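You operate a simulated robot arm through the tools that you are given. There is no shell and no other tool.

You run a simulated two-armed robot. Do the job below in one go: nothing can be reset, and whatever is moved stays where it is left.

## Task
Put two of the steel plugs from the top of the wash bench on the lower shelf of the wash bench. Take the purple cap and put it on top of the green box. Put the white bottle from the top of the scoops table on the top of the check bench. Fetch the red cloth and set it on the shelf of the level table. Press the up key three times. Take the yellow box from the shelf of the level table and put it on the top of the bagging bench. Put one of the fuses from the top of the wash bench on the top of the hose reel. Any order will do. Set down upright: purple cap, white bottle.
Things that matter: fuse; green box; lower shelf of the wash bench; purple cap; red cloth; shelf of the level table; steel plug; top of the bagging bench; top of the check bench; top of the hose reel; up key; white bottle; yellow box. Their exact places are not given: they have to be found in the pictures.

The check looks at the end state, three seconds after you hand in, the way a careful person would. Anything else that was tipped, shoved, dropped, spilled or broken makes it a failure. Lids that push on must go on centred and level and be pressed home; caps that screw on are set level and turned clockwise until they are tight. Flat cloth is picked up by pressing the open fingertips on it (5 to 10 N) and closing them slowly along it; thin cloth reads only 2 to 8 mm in the jaws.

## Robot
Two 7-joint arms with two-finger parallel grippers on one trunk, on a base that moves. Base frame: it is fixed to the floor where the robot stands at the start and does not move with it; the origin is under the middle of the robot, x ahead of it, y to its left, z up. Readings come in mm, degrees, newtons and seconds.
The left shoulder is at the start at [77, 182, 1062], the right one opposite. With the tool pointing down near the work surface each hand reaches from about 300 to 760 mm from the robot's upright axis, wherever it stands, measured 20 degrees to its own side. Places, roughly: fuse [2500, -1500, 750]; green box [-500, -9250, 750]; lower shelf of the wash bench [1900, -1000, 200]; purple cap (5x5x5 cm) [-700, -9200, 700]; red cloth (12x7x3 cm) [3500, -11800, 800]; shelf of the level table [300, -10500, 300]; steel plug [1750, -750, 750]; steel plug (4x4x5 cm) [2200, -1100, 800]; top of the bagging bench [3700, -11600, 800]; top of the check bench (52x20 cm) [-2780, -13280, 860]; top of the hose reel [-2000, -3200, 1000]; up key [3100, -9500, 900]; white bottle [-750, -9000, 750]; yellow box [500, -10500, 250]. Payload 3.91 kg a hand.
Tool frame (each hand has its own): the origin (TCP) lies between the finger pads and is the grasp point; the fingertips stand 30 mm ahead of it; z points along the fingers, y is the line along which they close. The gripper opens to 110 mm. The fingers are 20 mm wide and 10 mm thick; the gripper's body (48 by 112 mm) begins 55 mm behind the TCP.
Orientation is told as [roll, pitch, yaw] about the base's x, y, z axes, in that order, counted from this pose: with the fingers straight down and closing along the base's y, the tool's x points along the base's -x, its y along +y and its z along -z.

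## Interface
- The arms move only by the tool step_arm. It takes "left_motion", "right_motion" or both (then of equal length, played together; a hand with none holds still); each is a list of rows, each an object of numbers (a shift or turn left out is 0, a gripper value left out holds the last): "tx", "ty", "tz": the shift along the tool's x, y, z in mm; "rx", "ry", "rz": the turn, a rotation vector about the tool's x, y, z in degrees. In form: [{"tx": .., "ty": .., "tz": .., "rx": .., "ry": .., "rz": ..}, ...]. A call has 1 to 20 rows; each row shifts and turns the commanded pose from where the row before left it, along the tool's axes as they then stand. "left_fingers" and "right_fingers" are, for a hand that has rows, the gripper command, from -1 (fully open) to 1 (shut), values between in proportion, set as the call begins (left out, the last holds). Each row takes 0.2 s and may step no farther than 50 mm and 8.6 degrees from the row before; otherwise, or with a gripper value out of range, the whole call is refused. A pose out of reach is approached as far as the arm can. The call stops where the force on the tool passes 40 N (or 10 N more than at its start, if that is more) or the arm is blocked; 0.2 s more then pass. Each finger travels about 72 mm/s and halts on what it meets, pressing with about 21 N; the grip force reading is that of the motor and also rises with nothing between the fingers. The clock runs only during rows and for 0.2 s after the last one: add rows that do not move to give the fingers time. The reply holds the time, the measured pose of the TCP, the force on the tool along the base axes, the opening and the grip force, in the units named above and with some noise, with the torque about the TCP (base axes, N m) and any sound that the robot's microphone picked up.
- Cameras (640 x 400 px; columns grow to the right, rows downward): "scene" is now at [224.1, -21.2, 1244.6]; the picture's right is [-0.23, -0.97, 0.00], its down [-0.57, 0.14, -0.81] and it looks along [0.79, -0.19, -0.59] (base axes); focal length 256 px, centre (320, 200). "left" rides on the left gripper at [72, -17, -103] in its tool frame; the picture's right is [0.23, 0.97, 0.00], its down [-0.76, 0.18, -0.62] and it looks along [-0.61, 0.14, 0.78] (tool axes); focal length 222 px, centre (320, 200). "right" rides on the right gripper at [72, 17, -103] in its tool frame; the picture's right is [-0.23, 0.97, 0.00], its down [-0.76, -0.18, -0.62] and it looks along [-0.61, -0.14, 0.78] (tool axes); focal length 222 px, centre (320, 200).
- grab_frame(camera): a new picture of that camera. It takes no simulated time.
- lift_body(by): moves the trunk up (or, below 0, down) by that many mm; the arms and the scene camera ride with it, the base frame stays. It gives what a move gives, with no picture.
- roll_base(legs): drives the robot by 1 to 6 legs, each [ahead, left, turn to the left] in mm, mm and degrees, along the robot's own axes; the way and the turn of a leg run together, so that a leg with both is an arc; at most 1500 mm and 180 degrees a leg. The arms and the cameras ride along, it lands a little off, and it stops where it bumps. It gives what a move gives.
- head_to(pan, tilt): turns the head with the scene camera to pan (to the left, within 80 degrees either way) and tilt (down, from -29 to 69), counted from straight ahead of the robot (the tilt from the chest, where the trunk bows). It gives what a move gives.
- pixel_to_xyz(camera, pixels): for up to 12 pixels [column, row] of the newest picture of that camera ("zoom" is the newest enlarged one), the place [x, y, z] in the base frame of the surface seen there, good to about 3 mm. It takes no simulated time.
- enlarge(camera, box): a new picture of the part [left, top, right, bottom] of that camera's present view, enlarged. It takes no simulated time.
- hand_in(): hands the job in; it is judged then, once.

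Open the grippers and draw the arms clear of the work before you hand the job in, unless the task says otherwise.

The tools are called after "Emit:" by a JSON object that holds its "method" and its "body". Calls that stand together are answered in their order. step_arm: Moves the arms, as the interface text tells. Its arguments: {"type":"object","properties":{"left_motion":{"type":"array","items":{"type":"object","properties":{"tx":{"type":"number"},"ty":{"type":"number"},"tz":{"type":"number"},"rx":{"type":"number"},"ry":{"type":"number"},"rz":{"type":"number"}}}},"left_fingers":{"type":"number"},"right_motion":{"type":"array","items":{"type":"object","properties":{"tx":{"type":"number"},"ty":{"type":"number"},"tz":{"type":"number"},"rx":{"type":"number"},"ry":{"type":"number"},"rz":{"type":"number"}}}},"right_fingers":{"type":"number"}},"required":[]} The other tools are called the same way: lift_body (by) moves the trunk up or down; roll_base (legs) drives the base; head_to (pan, tilt) turns the head that bears the scene camera; grab_frame (camera) takes a picture; pixel_to_xyz (camera, pixels) gives the place of the surface under pixels of a picture; enlarge (camera, box) takes an enlarged picture of a part of a camera's view; hand_in () hands the job in.

At the start:

```text
clock: 0.0
left_tool_pos: [545.7, 176.9, 1051.9]
left_tool_rot: [0.0, 0.0, 0.0]
left_contact_force: [0.2, -0.4, -0.5]
left_moment: [0.01, 0.04, 0.0]
left_finger_gap: 109.7
left_gripper_force: 0.1
right_tool_pos: [391.0, -185.8, 1081.1]
right_tool_rot: [-0.1, 0.0, 0.0]
right_contact_force: [0.2, -0.8, 0.6]
right_moment: [0.0, 0.04, 0.0]
right_finger_gap: 110.2
right_gripper_force: 0.0
trunk travel left (down, up): [-325.0, 189.0]
robot x, y, heading: [-3.2, 1.9, -0.0]
head pan, tilt (commanded): [-13.6, 36.1]
```

scene: 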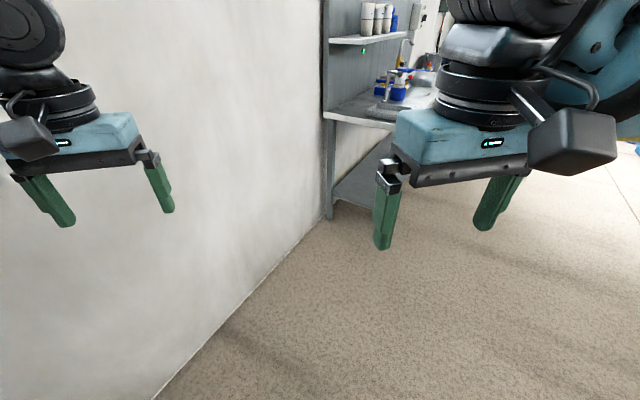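
right: 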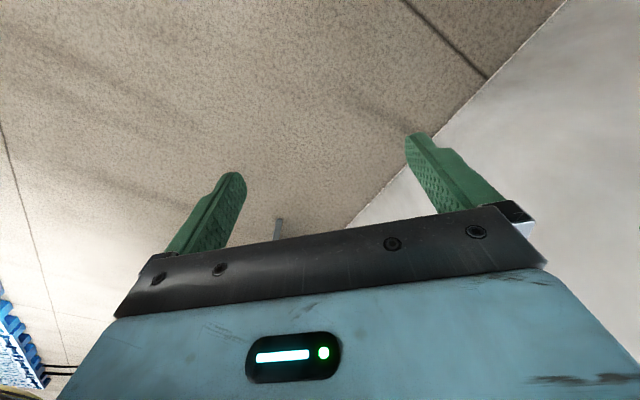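
left: 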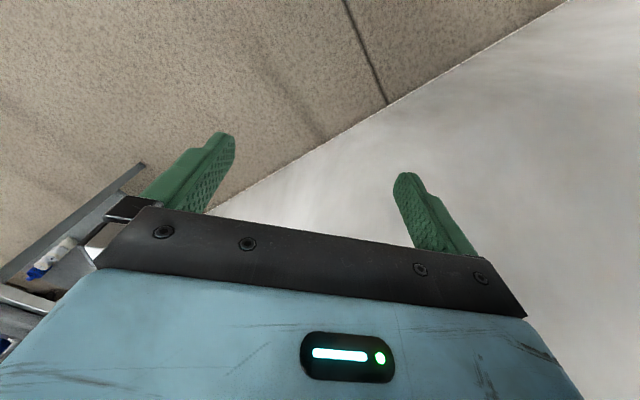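

I start by looking around: the scene picture shows the wash bench past the right hand (about pixel 380,90). I turn the head to see more of the room.

Emit:
{"method": "head_to", "body": {"pan": -40, "tilt": 15}}

Emit:
{"method": "grab_frame", "body": {"camera": "scene"}}

```text
clock: 0.9
left_tool_pos: [545.5, 177.5, 1050.5]
left_tool_rot: [0.0, 0.0, 0.0]
left_contact_force: [-0.7, 0.3, 0.0]
left_moment: [0.02, -0.02, -0.01]
left_finger_gap: 110.0
left_gripper_force: 0.2
right_tool_pos: [390.1, -185.4, 1079.2]
right_tool_rot: [0.0, 0.1, 0.0]
right_contact_force: [0.3, 1.0, 0.3]
right_moment: [0.03, -0.02, 0.01]
right_finger_gap: 109.8
right_gripper_force: 0.1
trunk travel left (down, up): [-325.0, 189.0]
robot x, y, heading: [0.1, 3.0, 0.1]
head pan, tilt (commanded): [-40.0, 15.0]
```

```text
taken
```

scene: 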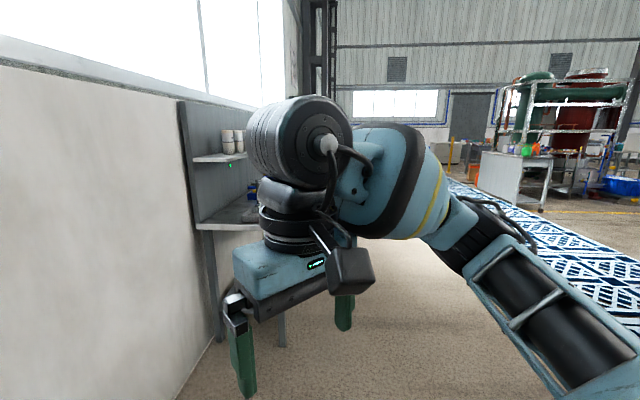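

The right arm hides much of the view; the wash bench is around (225,190). I look further to the right and elsewhere to build a map.

Emit:
{"method": "head_to", "body": {"pan": -78, "tilt": 12}}

Emit:
{"method": "grab_frame", "body": {"camera": "scene"}}

Emit:
{"method": "head_to", "body": {"pan": 0, "tilt": 15}}

Emit:
{"method": "grab_frame", "body": {"camera": "scene"}}

```text
clock: 1.9
left_tool_pos: [543.7, 177.4, 1051.1]
left_tool_rot: [0.1, -0.1, -0.1]
left_contact_force: [0.8, -0.4, 1.2]
left_moment: [0.0, 0.0, -0.03]
left_finger_gap: 109.9
left_gripper_force: 0.1
right_tool_pos: [390.6, -186.0, 1079.8]
right_tool_rot: [0.1, 0.1, 0.0]
right_contact_force: [-0.4, 0.5, 0.3]
right_moment: [0.01, 0.01, 0.01]
right_finger_gap: 110.2
right_gripper_force: 0.0
trunk travel left (down, up): [-325.0, 189.0]
robot x, y, heading: [-4.8, 0.9, 0.2]
head pan, tilt (commanded): [-78.0, 12.0]
```

```text
taken
```

scene: 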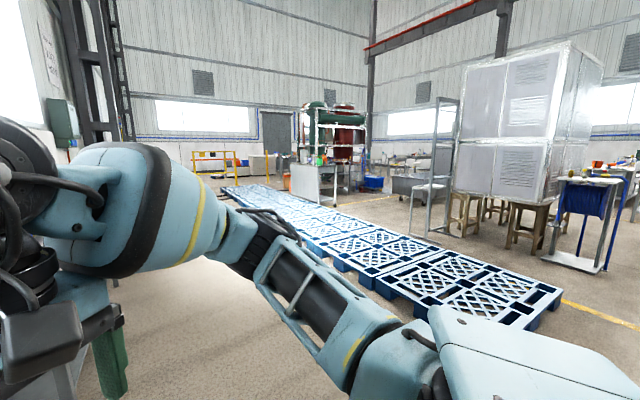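

```text
clock: 3.5
left_tool_pos: [545.5, 177.4, 1051.9]
left_tool_rot: [-0.1, 0.0, 0.0]
left_contact_force: [-0.7, -0.2, -0.6]
left_moment: [-0.03, -0.01, 0.0]
left_finger_gap: 109.9
left_gripper_force: 0.0
right_tool_pos: [389.9, -184.7, 1080.7]
right_tool_rot: [0.0, 0.1, 0.0]
right_contact_force: [0.1, -0.1, -0.4]
right_moment: [0.01, -0.01, -0.01]
right_finger_gap: 110.0
right_gripper_force: 0.1
trunk travel left (down, up): [-325.0, 189.0]
robot x, y, heading: [2.3, -2.1, -0.2]
head pan, tilt (commanded): [0.0, 15.0]
```

```text
taken
```

scene: 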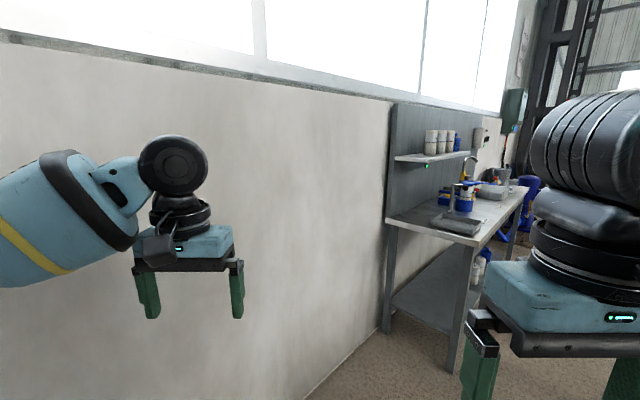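

The wash bench stands ahead at (450,230) against the wall on the left. I measure points on it.

Emit:
{"method": "pixel_to_xyz", "body": {"camera": "scene", "pixels": [[390, 215], [478, 237], [528, 188], [400, 300], [440, 320], [455, 225], [465, 200], [492, 190], [430, 158], [385, 330], [450, 370], [530, 190]]}}

Emit:
{"method": "enlarge", "body": {"camera": "scene", "box": [380, 100, 560, 320]}}

```text
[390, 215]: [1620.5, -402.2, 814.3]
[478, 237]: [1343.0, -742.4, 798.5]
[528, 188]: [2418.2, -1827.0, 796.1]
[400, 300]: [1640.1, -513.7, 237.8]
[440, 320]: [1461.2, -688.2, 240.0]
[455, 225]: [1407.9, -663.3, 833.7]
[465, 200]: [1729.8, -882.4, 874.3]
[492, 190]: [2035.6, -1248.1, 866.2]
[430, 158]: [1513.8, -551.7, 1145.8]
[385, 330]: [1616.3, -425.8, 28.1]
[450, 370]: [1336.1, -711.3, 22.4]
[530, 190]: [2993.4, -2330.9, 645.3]
```

```text
1.82 times, centred on (470, 210) of scene
```

zoom: 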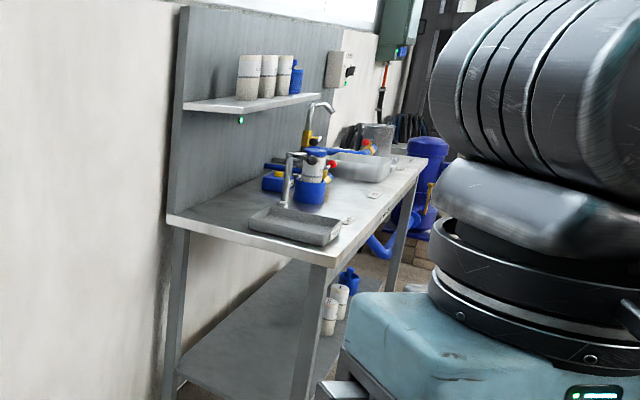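

The bench top is at z≈798 and its long side runs along about (0.7,-0.71). I pan right again to measure the blue pallets and other furniture before driving.

Emit:
{"method": "head_to", "body": {"pan": -78, "tilt": 12}}

Emit:
{"method": "grab_frame", "body": {"camera": "scene"}}

Emit:
{"method": "pixel_to_xyz", "body": {"camera": "scene", "pixels": [[560, 292], [525, 325], [430, 305], [370, 285], [330, 265], [225, 190], [262, 185], [565, 185], [605, 270], [550, 262], [470, 185], [340, 165]]}}

Emit:
{"method": "enlarge", "body": {"camera": "scene", "box": [180, 60, 460, 235]}}

Emit:
{"method": "enlarge", "body": {"camera": "scene", "box": [400, 100, 640, 300]}}

```text
clock: 5.0
left_tool_pos: [545.1, 176.8, 1052.0]
left_tool_rot: [0.0, -0.1, 0.1]
left_contact_force: [-0.5, 0.8, -0.2]
left_moment: [0.0, -0.01, 0.02]
left_finger_gap: 110.1
left_gripper_force: 0.1
right_tool_pos: [390.1, -185.6, 1080.3]
right_tool_rot: [0.0, 0.0, 0.0]
right_contact_force: [-0.9, -0.1, 0.6]
right_moment: [0.03, 0.0, 0.02]
right_finger_gap: 110.3
right_gripper_force: 0.1
trunk travel left (down, up): [-325.0, 189.0]
robot x, y, heading: [-2.2, -0.9, -0.1]
head pan, tilt (commanded): [-78.0, 12.0]
```

```text
taken
```

scene: 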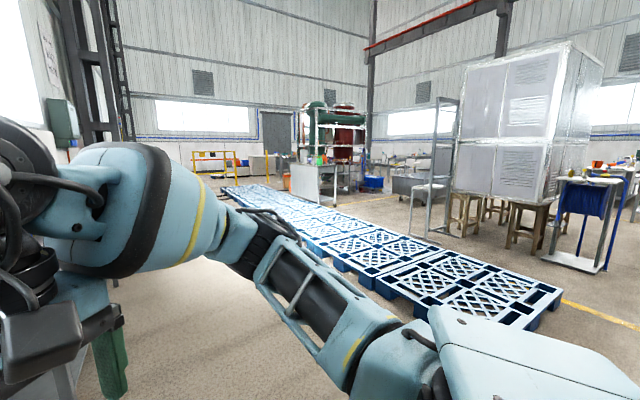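

```text
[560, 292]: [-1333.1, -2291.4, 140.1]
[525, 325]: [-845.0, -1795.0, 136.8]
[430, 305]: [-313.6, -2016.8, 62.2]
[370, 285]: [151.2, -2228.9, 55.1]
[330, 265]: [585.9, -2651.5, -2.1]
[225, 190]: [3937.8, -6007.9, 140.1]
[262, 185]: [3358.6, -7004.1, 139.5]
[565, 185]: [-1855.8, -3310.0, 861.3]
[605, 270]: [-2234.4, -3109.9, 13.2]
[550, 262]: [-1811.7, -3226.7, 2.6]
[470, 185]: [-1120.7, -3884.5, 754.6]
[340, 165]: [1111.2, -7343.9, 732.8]
```

```text
2.29 times, centred on (320, 148) of scene
```

zoom: 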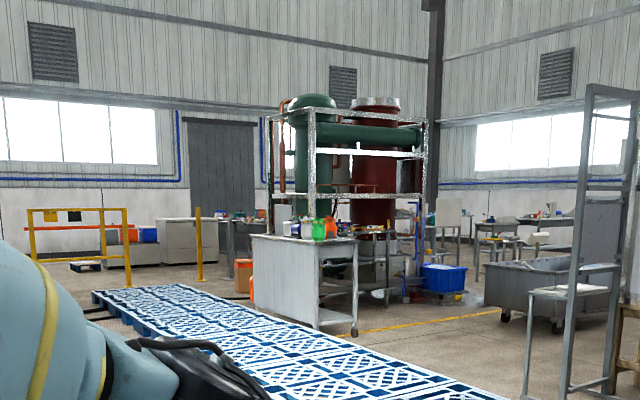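

```text
2.00 times, centred on (520, 200) of scene
```

zoom: 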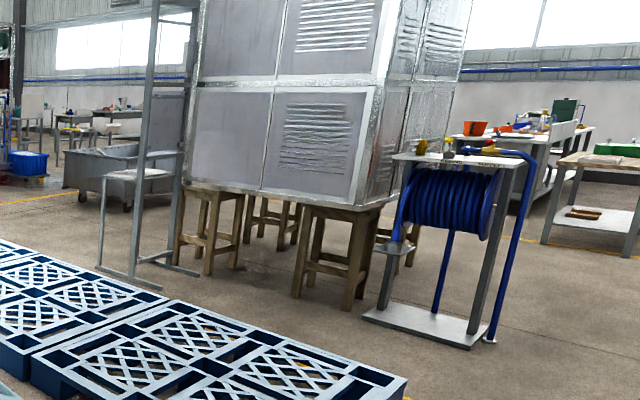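

The pallet row blocks the way from about (-1330,-2290) to (3940,-6000), so I'll later go round its left end by the hose reel. First I drive in front of the wash bench (front edge from about (1343,-742) to (2418,-1827)) facing it at 45 degrees.

Emit:
{"method": "roll_base", "body": {"legs": [[0, -1200, 0], [1050, -350, 0], [0, 0, 45]]}}

Emit:
{"method": "head_to", "body": {"pan": 0, "tilt": 30}}

Emit:
{"method": "grab_frame", "body": {"camera": "scene"}}

```text
clock: 23.1
left_tool_pos: [1311.7, -1035.3, 1051.0]
left_tool_rot: [0.0, 0.0, 45.3]
left_contact_force: [0.0, 0.7, 0.0]
left_moment: [-0.07, 0.02, 0.01]
left_finger_gap: 109.8
left_gripper_force: 0.0
right_tool_pos: [1461.2, -1401.6, 1080.9]
right_tool_rot: [-0.1, 0.0, 45.2]
right_contact_force: [0.6, -0.3, 0.0]
right_moment: [0.03, 0.04, 0.0]
right_finger_gap: 109.8
right_gripper_force: 0.0
trunk travel left (down, up): [-325.0, 189.0]
robot x, y, heading: [1053.8, -1545.7, 45.2]
head pan, tilt (commanded): [-78.0, 12.0]
```

```text
clock: 24.6
left_tool_pos: [1313.1, -1035.8, 1050.8]
left_tool_rot: [-0.1, 0.0, 45.2]
left_contact_force: [0.2, 0.3, -0.9]
left_moment: [0.01, 0.01, 0.01]
left_finger_gap: 110.2
left_gripper_force: 0.0
right_tool_pos: [1461.7, -1402.0, 1080.7]
right_tool_rot: [0.0, 0.0, 45.2]
right_contact_force: [-0.6, 0.4, 0.0]
right_moment: [-0.01, 0.03, 0.0]
right_finger_gap: 109.9
right_gripper_force: 0.0
trunk travel left (down, up): [-325.0, 189.0]
robot x, y, heading: [1051.1, -1543.7, 44.9]
head pan, tilt (commanded): [0.0, 30.0]
```

```text
taken
```

scene: 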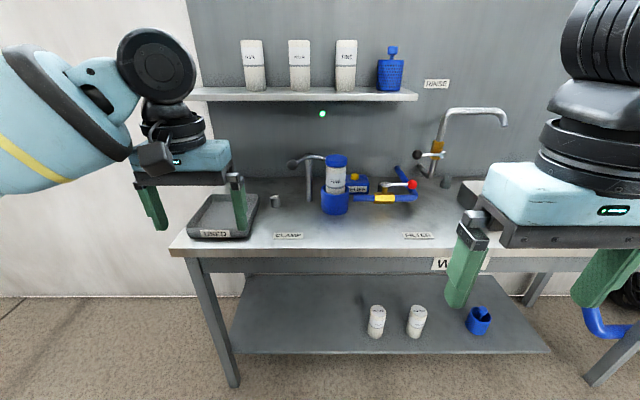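

The wash bench is in clear view with a USED tray at (220,217), small items on the top and the lower shelf at (370,310). I enlarge the bench top.

Emit:
{"method": "enlarge", "body": {"camera": "scene", "box": [180, 140, 330, 260]}}

Emit:
{"method": "enlarge", "body": {"camera": "scene", "box": [300, 130, 480, 260]}}

```text
3.33 times, centred on (255, 200) of scene
```

zoom: 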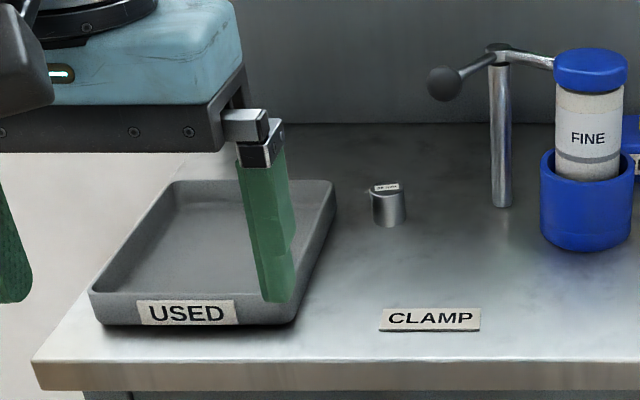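

```text
3.08 times, centred on (390, 195) of scene
```

zoom: 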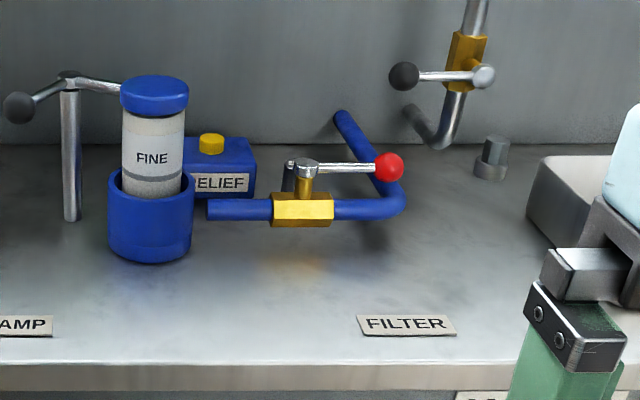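

One steel cylinder with a small label sits at (277,200) and another steel thing at (445,182). I enlarge both, then look at the right part of the bench.

Emit:
{"method": "enlarge", "body": {"camera": "scene", "box": [262, 185, 292, 210]}}

Emit:
{"method": "enlarge", "body": {"camera": "scene", "box": [425, 165, 470, 195]}}

Emit:
{"method": "pixel_to_xyz", "body": {"camera": "scene", "pixels": [[172, 248], [300, 252], [320, 235], [445, 180], [277, 197], [278, 205], [300, 180], [300, 330], [300, 280], [310, 95], [280, 245], [530, 345]]}}

```text
16.00 times, centred on (277, 198) of scene
```

zoom: 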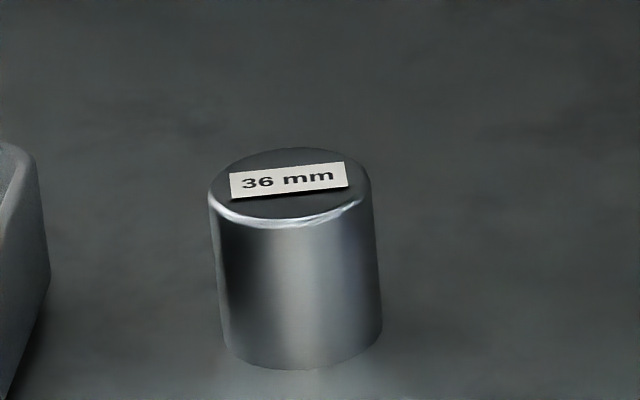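

```text
13.33 times, centred on (448, 180) of scene
```

zoom: 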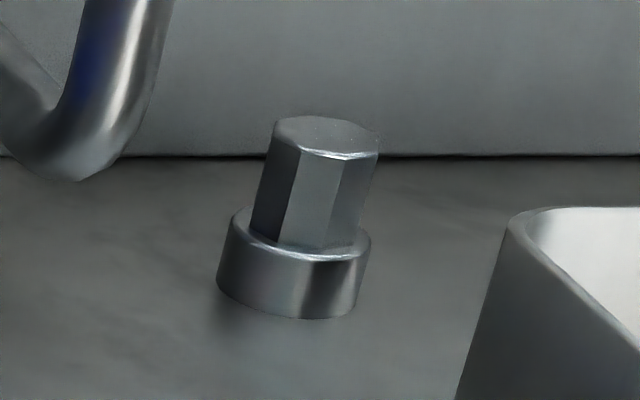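

```text
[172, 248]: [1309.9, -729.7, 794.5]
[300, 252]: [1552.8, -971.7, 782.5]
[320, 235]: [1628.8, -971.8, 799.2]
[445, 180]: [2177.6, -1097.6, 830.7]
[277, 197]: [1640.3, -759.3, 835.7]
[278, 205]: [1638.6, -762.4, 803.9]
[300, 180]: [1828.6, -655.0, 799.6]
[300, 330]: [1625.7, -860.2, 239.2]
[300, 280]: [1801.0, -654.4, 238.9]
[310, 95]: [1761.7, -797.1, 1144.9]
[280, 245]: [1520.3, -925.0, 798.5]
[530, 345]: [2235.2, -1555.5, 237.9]
```

The 36 mm cylinder (1640,-760) and the hex-headed piece (2178,-1098) both sit near the given plug places. I drive along to the right to see the rest of the bench.

Emit:
{"method": "roll_base", "body": {"legs": [[0, -700, 0]]}}

Emit:
{"method": "head_to", "body": {"pan": 5, "tilt": 30}}

Emit:
{"method": "grab_frame", "body": {"camera": "scene"}}

```text
clock: 31.2
left_tool_pos: [1814.3, -1534.7, 1052.7]
left_tool_rot: [0.0, 0.0, 45.0]
left_contact_force: [0.8, 0.4, 0.2]
left_moment: [0.0, 0.01, 0.02]
left_finger_gap: 109.9
left_gripper_force: 0.1
right_tool_pos: [1960.8, -1900.1, 1079.6]
right_tool_rot: [-0.1, 0.0, 45.0]
right_contact_force: [0.3, 0.0, 0.4]
right_moment: [-0.01, 0.01, 0.01]
right_finger_gap: 110.2
right_gripper_force: 0.1
trunk travel left (down, up): [-325.0, 189.0]
robot x, y, heading: [1553.2, -2042.4, 44.9]
head pan, tilt (commanded): [0.0, 30.0]
```

```text
clock: 31.9
left_tool_pos: [1813.2, -1534.2, 1051.9]
left_tool_rot: [-0.1, 0.0, 44.9]
left_contact_force: [-0.1, -0.3, -0.2]
left_moment: [0.0, 0.03, -0.01]
left_finger_gap: 109.6
left_gripper_force: 0.0
right_tool_pos: [1962.0, -1900.3, 1080.9]
right_tool_rot: [0.1, 0.0, 45.0]
right_contact_force: [-0.1, 0.6, 0.2]
right_moment: [0.01, 0.04, 0.02]
right_finger_gap: 110.0
right_gripper_force: 0.0
trunk travel left (down, up): [-325.0, 189.0]
robot x, y, heading: [1553.3, -2043.2, 45.0]
head pan, tilt (commanded): [5.0, 30.0]
```

```text
taken
```

scene: 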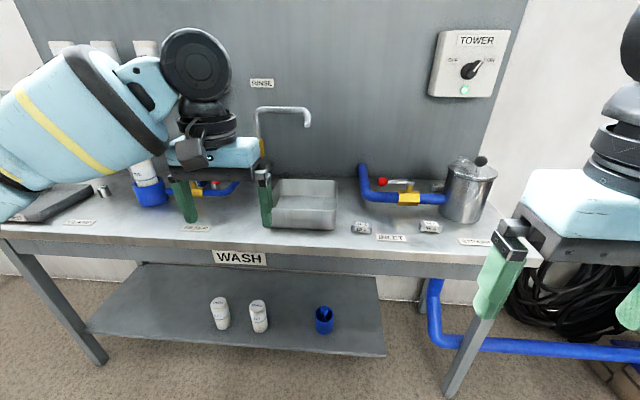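

Two small pieces lie at (362,227) and (430,227) near the INLET label, likely the fuses. I enlarge that region and measure.

Emit:
{"method": "enlarge", "body": {"camera": "scene", "box": [340, 140, 510, 250]}}

Emit:
{"method": "enlarge", "body": {"camera": "scene", "box": [350, 212, 450, 247]}}

Emit:
{"method": "pixel_to_xyz", "body": {"camera": "scene", "pixels": [[362, 227], [430, 227], [390, 238], [475, 242], [465, 190], [310, 185], [380, 350], [325, 320], [220, 313], [260, 317], [540, 262], [100, 320]]}}

```text
3.64 times, centred on (425, 195) of scene
```

zoom: 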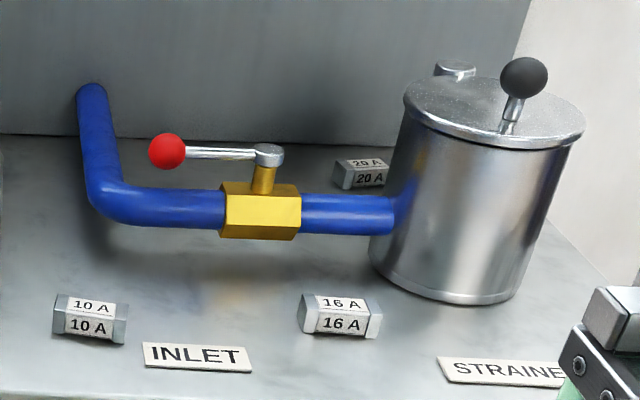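

```text
6.40 times, centred on (400, 230) of scene
```

zoom: 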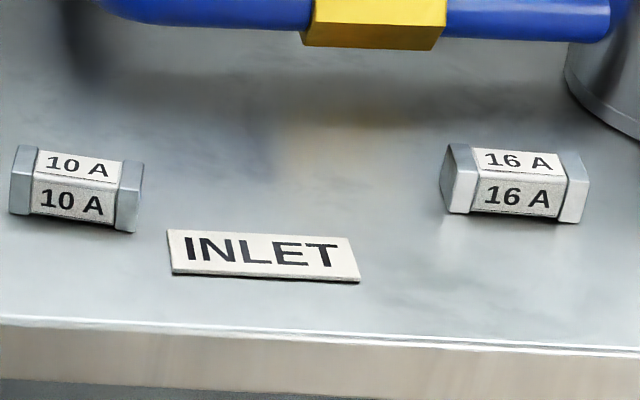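

```text
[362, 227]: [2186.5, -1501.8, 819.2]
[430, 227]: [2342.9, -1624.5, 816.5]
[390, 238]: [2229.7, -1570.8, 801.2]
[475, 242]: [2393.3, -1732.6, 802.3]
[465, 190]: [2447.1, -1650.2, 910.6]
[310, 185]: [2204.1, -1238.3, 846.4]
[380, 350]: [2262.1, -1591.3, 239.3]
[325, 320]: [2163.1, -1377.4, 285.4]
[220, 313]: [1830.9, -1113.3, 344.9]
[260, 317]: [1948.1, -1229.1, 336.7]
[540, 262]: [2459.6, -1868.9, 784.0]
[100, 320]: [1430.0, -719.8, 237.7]
```

The fuses (10 A, 16 A, 20 A) are at (362,227), (430,227) and behind the valve. I go back left a bit to examine the middle of the bench behind the sink for further plugs.

Emit:
{"method": "roll_base", "body": {"legs": [[0, 350, 0]]}}

Emit:
{"method": "head_to", "body": {"pan": -5, "tilt": 32}}

Emit:
{"method": "grab_frame", "body": {"camera": "scene"}}

Emit:
{"method": "enlarge", "body": {"camera": "scene", "box": [200, 110, 460, 260]}}

```text
clock: 35.6
left_tool_pos: [1565.8, -1286.9, 1051.6]
left_tool_rot: [0.1, 0.0, 45.0]
left_contact_force: [-0.9, -0.3, 0.4]
left_moment: [0.0, 0.0, 0.0]
left_finger_gap: 109.8
left_gripper_force: 0.0
right_tool_pos: [1713.9, -1653.2, 1080.5]
right_tool_rot: [0.1, 0.0, 45.0]
right_contact_force: [-0.1, -0.1, -0.8]
right_moment: [0.0, -0.01, -0.05]
right_finger_gap: 110.0
right_gripper_force: 0.0
trunk travel left (down, up): [-325.0, 189.0]
robot x, y, heading: [1305.5, -1797.6, 44.8]
head pan, tilt (commanded): [5.0, 30.0]
```

```text
clock: 36.3
left_tool_pos: [1566.3, -1285.7, 1051.8]
left_tool_rot: [0.0, 0.1, 45.1]
left_contact_force: [1.1, 0.2, -0.8]
left_moment: [0.03, -0.02, 0.02]
left_finger_gap: 109.9
left_gripper_force: 0.1
right_tool_pos: [1714.5, -1653.4, 1079.7]
right_tool_rot: [0.0, 0.0, 45.0]
right_contact_force: [-0.8, 0.2, -0.5]
right_moment: [-0.03, 0.01, -0.02]
right_finger_gap: 110.0
right_gripper_force: 0.0
trunk travel left (down, up): [-325.0, 189.0]
robot x, y, heading: [1305.2, -1796.9, 45.1]
head pan, tilt (commanded): [-5.0, 32.0]
```

```text
taken
```

scene: 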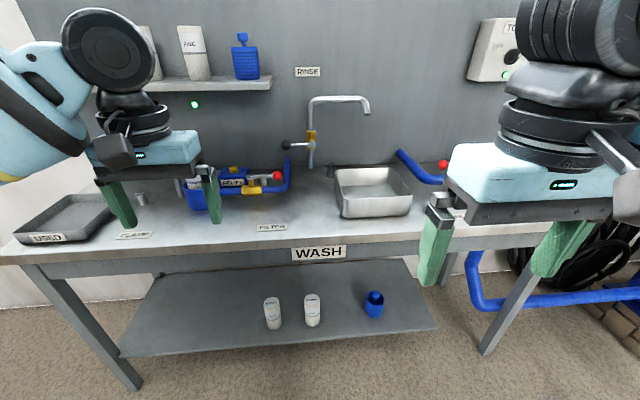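

```text
2.46 times, centred on (330, 185) of scene
```

zoom: 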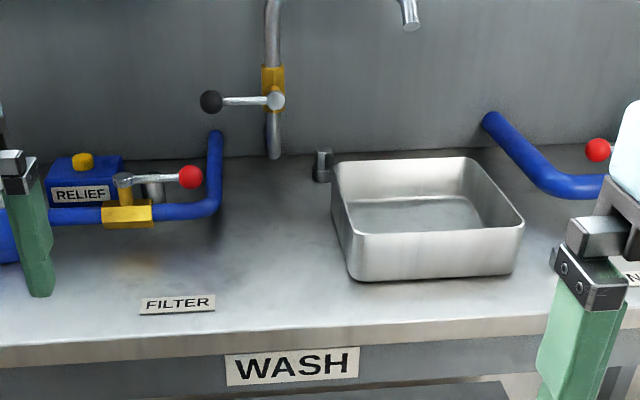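

There is something steel behind the filter valve around zoom (155,190), i.e. scene (259,180). I enlarge it, and the hex piece.

Emit:
{"method": "enlarge", "body": {"camera": "scene", "box": [220, 155, 300, 205]}}

Emit:
{"method": "pixel_to_xyz", "body": {"camera": "zoom", "pixels": [[350, 170], [330, 180], [300, 230]]}}

Emit:
{"method": "enlarge", "body": {"camera": "scene", "box": [310, 155, 360, 190]}}

Emit:
{"method": "pixel_to_xyz", "body": {"camera": "zoom", "pixels": [[260, 220], [240, 250], [260, 180], [300, 300]]}}

```text
8.00 times, centred on (260, 180) of scene
```

zoom: 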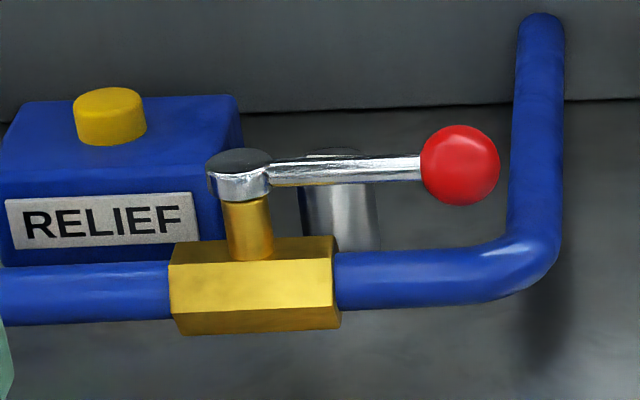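

```text
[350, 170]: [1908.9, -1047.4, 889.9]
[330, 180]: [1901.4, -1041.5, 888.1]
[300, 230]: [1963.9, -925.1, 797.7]
```

```text
11.43 times, centred on (335, 172) of scene
```

zoom: 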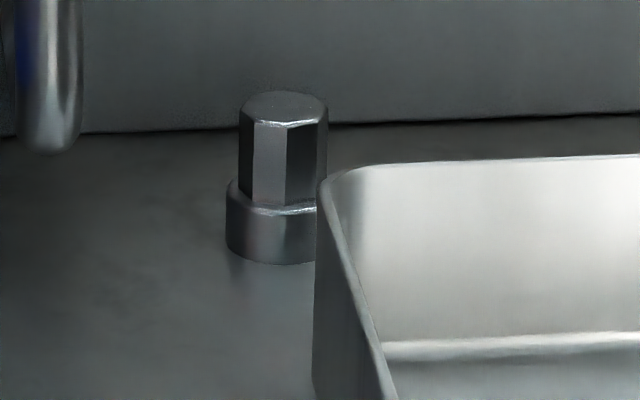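

```text
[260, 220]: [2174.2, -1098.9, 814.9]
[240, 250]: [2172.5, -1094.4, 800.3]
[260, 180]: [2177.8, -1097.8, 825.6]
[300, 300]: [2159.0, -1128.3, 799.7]
```

A third steel cylinder stands behind the filter valve near (1945,-930). I raise the trunk for a steeper view of it and of the hex piece.

Emit:
{"method": "lift_body", "body": {"by": 185}}

Emit:
{"method": "roll_base", "body": {"legs": [[150, 200, 0]]}}

Emit:
{"method": "head_to", "body": {"pan": -5, "tilt": 40}}

Emit:
{"method": "grab_frame", "body": {"camera": "scene"}}

```text
clock: 38.3
left_tool_pos: [1565.7, -1286.2, 1235.6]
left_tool_rot: [0.0, 0.2, 45.0]
left_contact_force: [-0.4, -0.2, -0.5]
left_moment: [-0.01, 0.06, 0.0]
left_finger_gap: 110.2
left_gripper_force: 0.1
right_tool_pos: [1713.3, -1652.4, 1263.8]
right_tool_rot: [0.0, 0.1, 45.0]
right_contact_force: [-0.2, -0.5, 0.8]
right_moment: [-0.02, 0.0, -0.02]
right_finger_gap: 110.0
right_gripper_force: 0.0
trunk travel left (down, up): [-510.0, 4.0]
robot x, y, heading: [1306.1, -1796.7, 45.0]
head pan, tilt (commanded): [-5.0, 32.0]
```

```text
clock: 40.7
left_tool_pos: [1528.3, -1038.6, 1237.7]
left_tool_rot: [0.0, 0.0, 45.3]
left_contact_force: [-0.5, -0.1, -0.2]
left_moment: [0.02, 0.01, 0.01]
left_finger_gap: 109.8
left_gripper_force: 0.1
right_tool_pos: [1677.6, -1404.0, 1266.1]
right_tool_rot: [0.1, 0.1, 45.2]
right_contact_force: [0.4, -0.7, -0.1]
right_moment: [-0.02, 0.0, 0.0]
right_finger_gap: 110.2
right_gripper_force: 0.0
trunk travel left (down, up): [-510.0, 4.0]
robot x, y, heading: [1270.1, -1551.8, 45.5]
head pan, tilt (commanded): [-5.0, 32.0]
```

```text
clock: 41.4
left_tool_pos: [1529.0, -1038.1, 1236.9]
left_tool_rot: [-0.1, 0.0, 45.4]
left_contact_force: [-0.3, -0.3, -0.2]
left_moment: [-0.03, -0.01, 0.0]
left_finger_gap: 110.2
left_gripper_force: 0.0
right_tool_pos: [1677.7, -1402.7, 1266.2]
right_tool_rot: [0.1, 0.0, 45.1]
right_contact_force: [-0.2, 0.5, -0.5]
right_moment: [-0.01, 0.0, 0.01]
right_finger_gap: 110.2
right_gripper_force: 0.0
trunk travel left (down, up): [-510.0, 4.0]
robot x, y, heading: [1268.5, -1548.0, 45.3]
head pan, tilt (commanded): [-5.0, 40.0]
```

```text
taken
```

scene: 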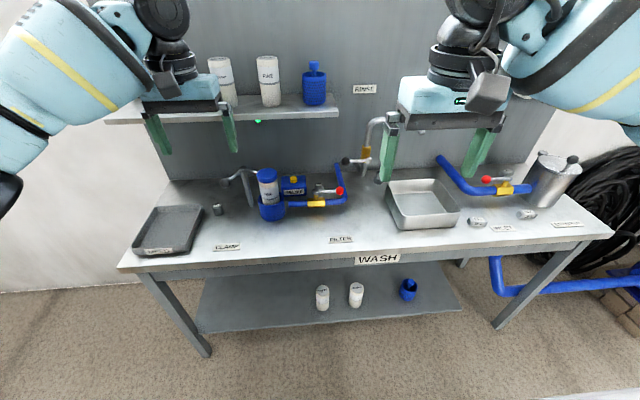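

Emit:
{"method": "enlarge", "body": {"camera": "scene", "box": [240, 150, 400, 250]}}

Emit:
{"method": "enlarge", "body": {"camera": "scene", "box": [300, 165, 350, 205]}}

Emit:
{"method": "pixel_to_xyz", "body": {"camera": "zoom", "pixels": [[250, 200], [320, 180], [300, 280], [230, 170], [340, 260]]}}

```text
4.00 times, centred on (320, 200) of scene
```

zoom: 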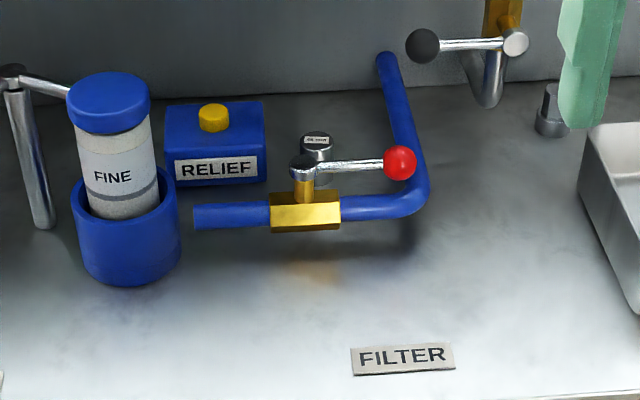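

```text
10.00 times, centred on (325, 185) of scene
```

zoom: 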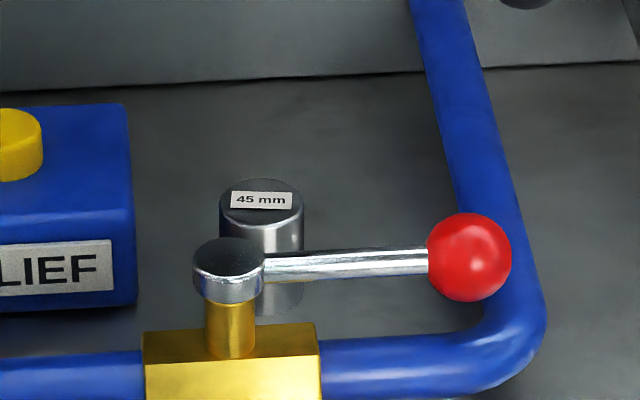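

```text
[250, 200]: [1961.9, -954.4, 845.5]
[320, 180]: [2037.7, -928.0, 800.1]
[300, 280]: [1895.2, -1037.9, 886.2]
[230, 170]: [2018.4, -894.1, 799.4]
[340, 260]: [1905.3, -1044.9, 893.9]
```

The cylinders are labelled 36 mm and 45 mm (their heights). I check the hex piece and something near the strainer lid at (572,160), to be sure which things are plugs.

Emit:
{"method": "enlarge", "body": {"camera": "scene", "box": [510, 140, 600, 220]}}

Emit:
{"method": "roll_base", "body": {"legs": [[0, -250, 0]]}}

Emit:
{"method": "grab_frame", "body": {"camera": "scene"}}

Emit:
{"method": "enlarge", "body": {"camera": "scene", "box": [270, 150, 420, 250]}}

```text
5.00 times, centred on (555, 180) of scene
```

zoom: 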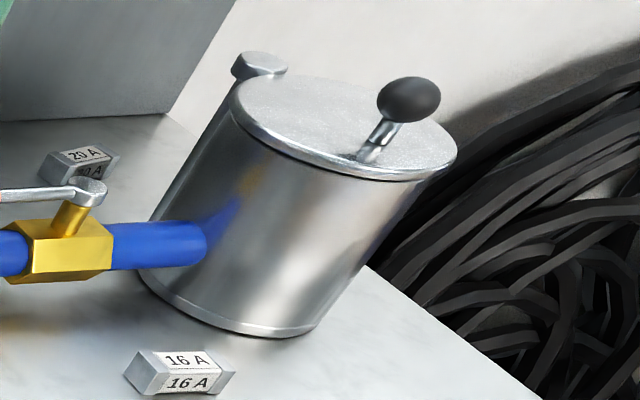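

```text
clock: 44.2
left_tool_pos: [1708.7, -1214.5, 1238.3]
left_tool_rot: [0.1, 0.0, 45.6]
left_contact_force: [0.3, 0.3, 0.6]
left_moment: [0.0, 0.02, 0.03]
left_finger_gap: 110.1
left_gripper_force: 0.1
right_tool_pos: [1858.7, -1579.6, 1265.2]
right_tool_rot: [0.0, -0.1, 45.5]
right_contact_force: [-0.5, -0.6, -0.1]
right_moment: [0.0, 0.0, 0.01]
right_finger_gap: 110.1
right_gripper_force: 0.0
trunk travel left (down, up): [-510.0, 4.0]
robot x, y, heading: [1457.8, -1728.0, 45.3]
head pan, tilt (commanded): [-5.0, 40.0]
```

```text
taken
```

scene: 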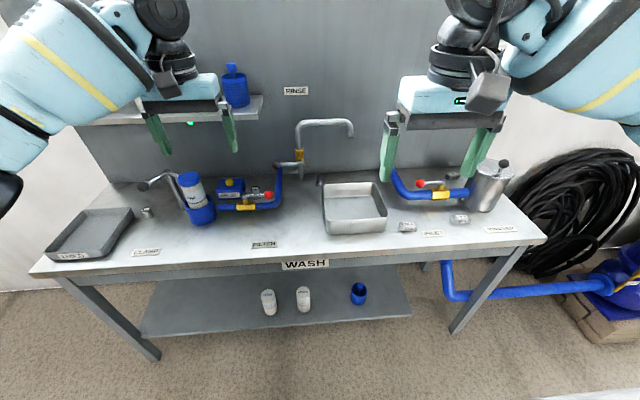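

```text
4.00 times, centred on (345, 200) of scene
```

zoom: 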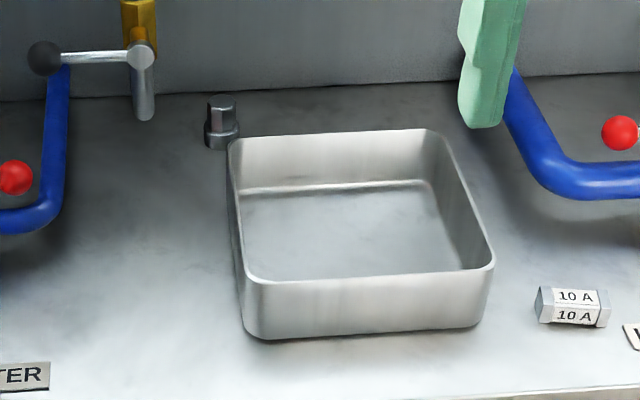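

I measure the hex piece's top and base closely from here.

Emit:
{"method": "enlarge", "body": {"camera": "scene", "box": [308, 168, 340, 190]}}

Emit:
{"method": "pixel_to_xyz", "body": {"camera": "zoom", "pixels": [[220, 120], [250, 150], [230, 200], [250, 300], [210, 300], [280, 300], [200, 110], [240, 260], [240, 340]]}}

Emit:
{"method": "enlarge", "body": {"camera": "scene", "box": [440, 140, 520, 220]}}

```text
16.00 times, centred on (324, 179) of scene
```

zoom: 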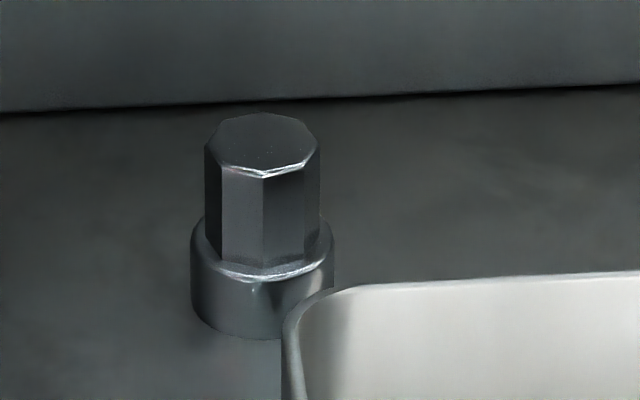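

```text
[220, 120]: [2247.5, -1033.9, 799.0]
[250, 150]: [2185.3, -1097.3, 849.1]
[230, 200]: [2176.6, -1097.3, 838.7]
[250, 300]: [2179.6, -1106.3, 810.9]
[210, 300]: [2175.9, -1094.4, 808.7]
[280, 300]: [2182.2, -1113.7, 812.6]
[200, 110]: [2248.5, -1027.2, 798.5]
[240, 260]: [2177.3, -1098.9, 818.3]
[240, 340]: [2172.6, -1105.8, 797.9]
```

```text
5.00 times, centred on (480, 180) of scene
```

zoom: 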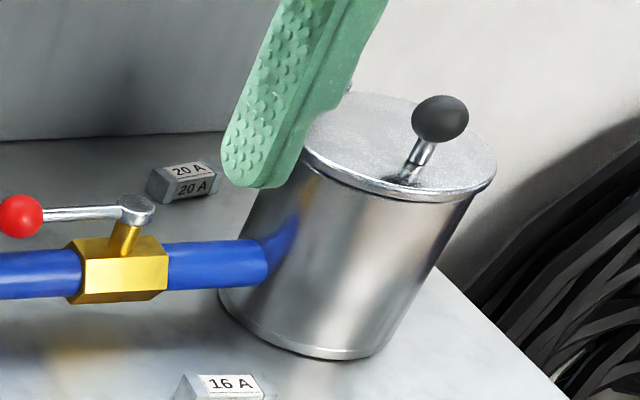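

The hex piece is 50 mm tall and 40 mm wide, matching the 4x4x5 cm plug at [2200,-1100]. I look from further left to see whether another such plug hides behind the FINE canister near [1750,-750].

Emit:
{"method": "roll_base", "body": {"legs": [[0, 750, 0]]}}

Emit:
{"method": "head_to", "body": {"pan": -8, "tilt": 42}}

Emit:
{"method": "grab_frame", "body": {"camera": "scene"}}

Emit:
{"method": "enlarge", "body": {"camera": "scene", "box": [240, 120, 440, 260]}}

```text
clock: 51.1
left_tool_pos: [1178.9, -695.3, 1237.2]
left_tool_rot: [0.1, 0.0, 45.6]
left_contact_force: [0.4, -0.5, -0.9]
left_moment: [0.02, -0.01, -0.02]
left_finger_gap: 109.9
left_gripper_force: 0.0
right_tool_pos: [1329.3, -1060.4, 1266.2]
right_tool_rot: [0.0, 0.0, 45.5]
right_contact_force: [0.3, -0.6, -0.9]
right_moment: [0.03, -0.02, 0.01]
right_finger_gap: 110.2
right_gripper_force: 0.1
trunk travel left (down, up): [-510.0, 4.0]
robot x, y, heading: [922.0, -1206.4, 45.5]
head pan, tilt (commanded): [-5.0, 40.0]
```

```text
clock: 51.8
left_tool_pos: [1178.4, -697.2, 1236.6]
left_tool_rot: [0.0, 0.1, 45.6]
left_contact_force: [0.1, -0.4, 0.3]
left_moment: [-0.02, 0.03, 0.0]
left_finger_gap: 110.1
left_gripper_force: 0.1
right_tool_pos: [1330.0, -1062.0, 1265.1]
right_tool_rot: [0.0, 0.0, 45.6]
right_contact_force: [0.5, 0.3, -0.4]
right_moment: [-0.02, -0.01, 0.01]
right_finger_gap: 110.1
right_gripper_force: 0.1
trunk travel left (down, up): [-510.0, 4.0]
robot x, y, heading: [923.1, -1208.5, 45.6]
head pan, tilt (commanded): [-8.0, 42.0]
```

```text
taken
```

scene: 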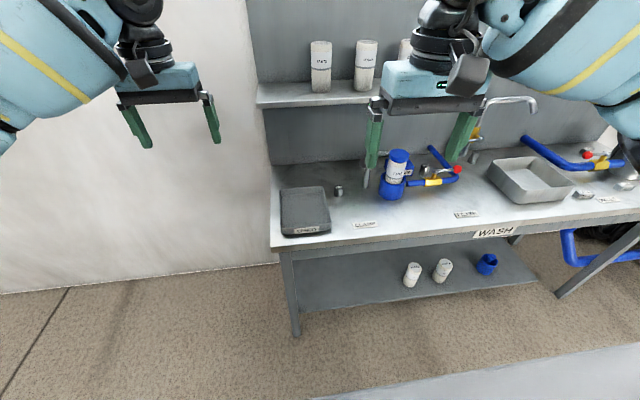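

```text
2.86 times, centred on (340, 190) of scene
```

zoom: 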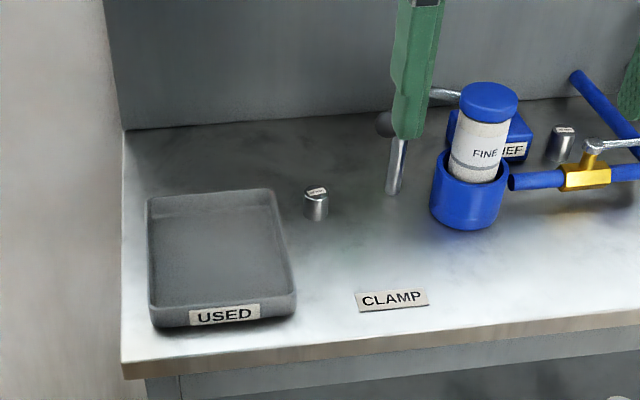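

No other hex plug shows on the left part, so I take the 36 mm plug and the hex plug. I query the odd white surface at the bottom of the picture and more points of the bench.

Emit:
{"method": "pixel_to_xyz", "body": {"camera": "scene", "pixels": [[500, 380], [400, 390], [339, 190], [305, 215], [275, 245], [289, 258], [300, 310], [302, 333], [410, 275], [440, 270], [487, 265], [540, 282]]}}

Emit:
{"method": "roll_base", "body": {"legs": [[0, -450, 0]]}}

Emit:
{"method": "head_to", "body": {"pan": 0, "tilt": 35}}

Emit:
{"method": "grab_frame", "body": {"camera": "scene"}}

```text
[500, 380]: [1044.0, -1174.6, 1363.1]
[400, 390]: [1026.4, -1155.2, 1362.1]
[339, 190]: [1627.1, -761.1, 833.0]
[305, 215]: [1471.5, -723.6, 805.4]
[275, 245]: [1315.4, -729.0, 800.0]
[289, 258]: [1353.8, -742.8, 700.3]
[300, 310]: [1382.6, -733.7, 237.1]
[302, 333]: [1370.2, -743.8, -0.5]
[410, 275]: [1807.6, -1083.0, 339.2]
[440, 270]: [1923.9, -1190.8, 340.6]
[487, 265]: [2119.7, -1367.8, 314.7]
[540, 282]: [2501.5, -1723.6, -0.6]
```

```text
clock: 56.3
left_tool_pos: [1502.7, -1013.4, 1237.4]
left_tool_rot: [0.0, 0.1, 45.7]
left_contact_force: [0.9, 0.5, -0.8]
left_moment: [0.0, 0.01, -0.01]
left_finger_gap: 109.9
left_gripper_force: 0.1
right_tool_pos: [1653.3, -1377.9, 1266.4]
right_tool_rot: [0.0, 0.0, 45.5]
right_contact_force: [0.4, -0.8, 0.9]
right_moment: [0.0, -0.02, 0.01]
right_finger_gap: 110.3
right_gripper_force: 0.0
trunk travel left (down, up): [-510.0, 4.0]
robot x, y, heading: [1246.6, -1526.4, 45.6]
head pan, tilt (commanded): [-8.0, 42.0]
```

```text
clock: 57.0
left_tool_pos: [1502.2, -1014.5, 1236.2]
left_tool_rot: [0.1, 0.0, 45.6]
left_contact_force: [0.5, 0.6, 0.0]
left_moment: [-0.01, -0.01, 0.01]
left_finger_gap: 110.0
left_gripper_force: 0.1
right_tool_pos: [1653.6, -1378.6, 1265.0]
right_tool_rot: [0.0, 0.0, 45.5]
right_contact_force: [-0.1, -0.9, -0.3]
right_moment: [-0.01, -0.03, -0.01]
right_finger_gap: 109.8
right_gripper_force: 0.1
trunk travel left (down, up): [-510.0, 4.0]
robot x, y, heading: [1247.6, -1525.2, 45.5]
head pan, tilt (commanded): [0.0, 35.0]
```

```text
taken
```

scene: 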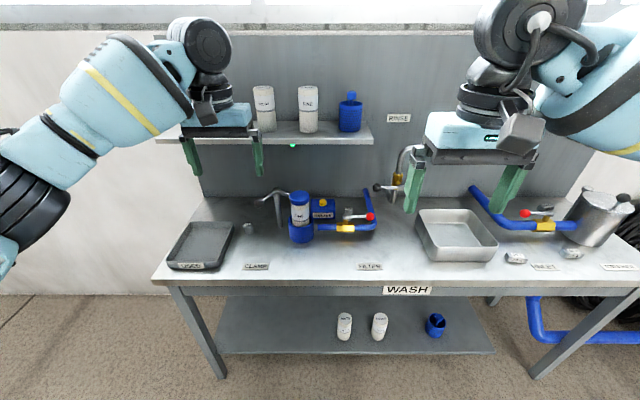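

I measure the tall things on the bench (filter, clamp lever, faucet, sink, shelf edges) so as to plan arm paths.

Emit:
{"method": "pixel_to_xyz", "body": {"camera": "scene", "pixels": [[299, 195], [278, 195], [262, 199], [370, 217], [410, 150], [381, 187], [418, 215], [480, 212], [497, 240], [425, 252], [370, 140], [160, 140]]}}

Emit:
{"method": "pixel_to_xyz", "body": {"camera": "scene", "pixels": [[398, 180], [409, 205], [216, 350], [225, 298], [493, 352], [460, 297], [400, 150], [350, 300], [250, 226], [250, 268], [375, 330], [345, 330]]}}

```text
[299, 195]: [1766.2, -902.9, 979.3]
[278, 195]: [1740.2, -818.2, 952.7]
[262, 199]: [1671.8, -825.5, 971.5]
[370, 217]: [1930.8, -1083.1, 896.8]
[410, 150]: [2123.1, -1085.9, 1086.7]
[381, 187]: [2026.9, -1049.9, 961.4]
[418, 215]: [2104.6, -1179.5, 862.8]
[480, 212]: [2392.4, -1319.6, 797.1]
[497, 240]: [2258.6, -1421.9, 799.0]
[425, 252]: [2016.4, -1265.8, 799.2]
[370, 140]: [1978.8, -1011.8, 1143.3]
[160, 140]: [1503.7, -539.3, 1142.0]
```

```text
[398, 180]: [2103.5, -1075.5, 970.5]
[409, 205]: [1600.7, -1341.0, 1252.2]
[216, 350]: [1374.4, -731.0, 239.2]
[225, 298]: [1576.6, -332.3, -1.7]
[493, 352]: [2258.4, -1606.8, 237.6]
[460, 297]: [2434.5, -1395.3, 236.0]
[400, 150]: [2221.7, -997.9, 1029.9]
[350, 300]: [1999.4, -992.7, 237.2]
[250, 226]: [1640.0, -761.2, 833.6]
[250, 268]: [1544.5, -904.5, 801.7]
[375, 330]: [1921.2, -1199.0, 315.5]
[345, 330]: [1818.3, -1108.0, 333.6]
```

The clamp lever's ball (1672,-825,971) is close to the 36 mm plug, so I'll take the plug with the left hand tilted and coming from the front left. I drive nearer and lower the trunk.

Emit:
{"method": "roll_base", "body": {"legs": [[180, 110, -0.5]]}}

Emit:
{"method": "lift_body", "body": {"by": -185}}

Emit:
{"method": "head_to", "body": {"pan": 15, "tilt": 45}}

Emit:
{"method": "grab_frame", "body": {"camera": "scene"}}

Emit:
{"method": "grab_frame", "body": {"camera": "left"}}

```text
clock: 58.6
left_tool_pos: [1560.9, -810.3, 1237.0]
left_tool_rot: [0.0, 0.0, 44.9]
left_contact_force: [-0.1, 0.0, -0.6]
left_moment: [-0.02, -0.02, -0.01]
left_finger_gap: 110.0
left_gripper_force: 0.0
right_tool_pos: [1706.3, -1176.5, 1266.6]
right_tool_rot: [0.0, -0.1, 44.8]
right_contact_force: [-0.1, 0.0, -0.2]
right_moment: [-0.01, -0.02, 0.01]
right_finger_gap: 110.2
right_gripper_force: 0.0
trunk travel left (down, up): [-510.0, 4.0]
robot x, y, heading: [1296.8, -1319.6, 44.8]
head pan, tilt (commanded): [0.0, 35.0]
```

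```text
clock: 60.7
left_tool_pos: [1559.9, -808.6, 1052.1]
left_tool_rot: [0.0, -0.2, 44.8]
left_contact_force: [0.0, 0.8, -0.8]
left_moment: [0.0, 0.02, 0.04]
left_finger_gap: 110.1
left_gripper_force: 0.0
right_tool_pos: [1705.8, -1176.3, 1080.4]
right_tool_rot: [0.0, -0.2, 44.8]
right_contact_force: [-0.6, -0.5, -0.4]
right_moment: [0.02, -0.03, 0.01]
right_finger_gap: 110.1
right_gripper_force: 0.0
trunk travel left (down, up): [-325.0, 189.0]
robot x, y, heading: [1297.7, -1315.6, 44.9]
head pan, tilt (commanded): [0.0, 35.0]
```

```text
clock: 61.5
left_tool_pos: [1559.9, -808.4, 1052.3]
left_tool_rot: [0.0, -0.1, 44.8]
left_contact_force: [0.8, -0.3, -0.6]
left_moment: [0.0, 0.0, -0.02]
left_finger_gap: 110.2
left_gripper_force: 0.0
right_tool_pos: [1706.1, -1175.8, 1081.6]
right_tool_rot: [0.0, -0.1, 44.8]
right_contact_force: [-0.4, 0.2, -0.2]
right_moment: [0.03, 0.0, -0.04]
right_finger_gap: 110.2
right_gripper_force: 0.1
trunk travel left (down, up): [-325.0, 189.0]
robot x, y, heading: [1299.9, -1320.2, 44.9]
head pan, tilt (commanded): [15.0, 45.0]
```

```text
taken
```

scene: 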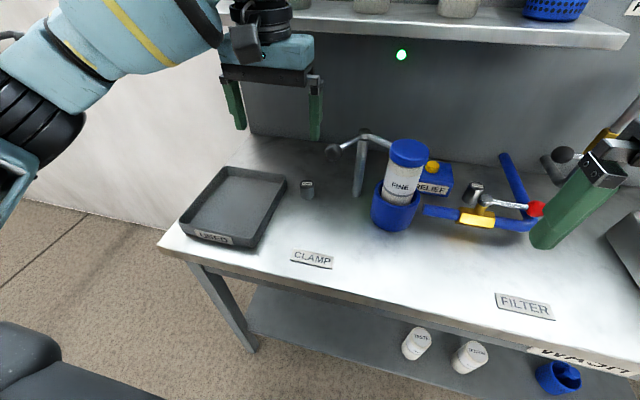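

```text
taken
```

left: 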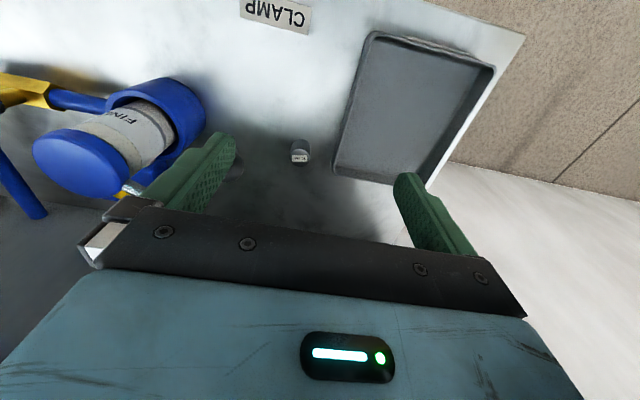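

The plug is seen at (308,188) in the scene and (300,153) in the left camera. I measure it, the tray edge and the clamp lever.

Emit:
{"method": "enlarge", "body": {"camera": "scene", "box": [260, 130, 400, 220]}}

Emit:
{"method": "pixel_to_xyz", "body": {"camera": "zoom", "pixels": [[225, 240], [205, 245], [240, 245], [222, 285], [300, 90], [335, 90], [455, 60], [450, 270], [105, 220], [95, 240], [500, 40]]}}

```text
4.44 times, centred on (330, 175) of scene
```

zoom: 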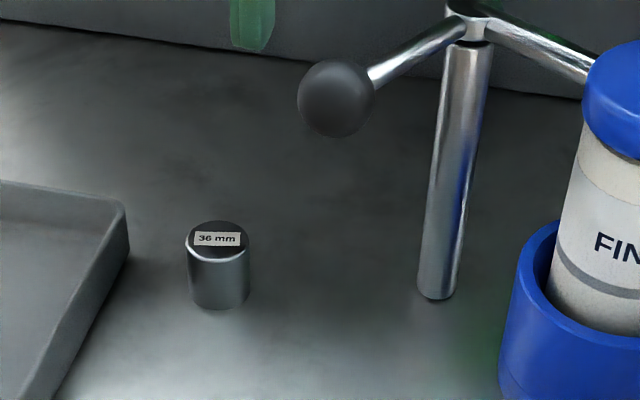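

```text
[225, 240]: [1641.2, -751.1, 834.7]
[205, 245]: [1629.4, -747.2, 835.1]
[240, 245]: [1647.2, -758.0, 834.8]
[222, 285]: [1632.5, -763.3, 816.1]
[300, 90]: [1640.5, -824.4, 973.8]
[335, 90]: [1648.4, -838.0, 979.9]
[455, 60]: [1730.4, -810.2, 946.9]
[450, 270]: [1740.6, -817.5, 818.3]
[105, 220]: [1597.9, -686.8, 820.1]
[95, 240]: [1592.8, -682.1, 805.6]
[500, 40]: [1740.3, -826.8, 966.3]
```

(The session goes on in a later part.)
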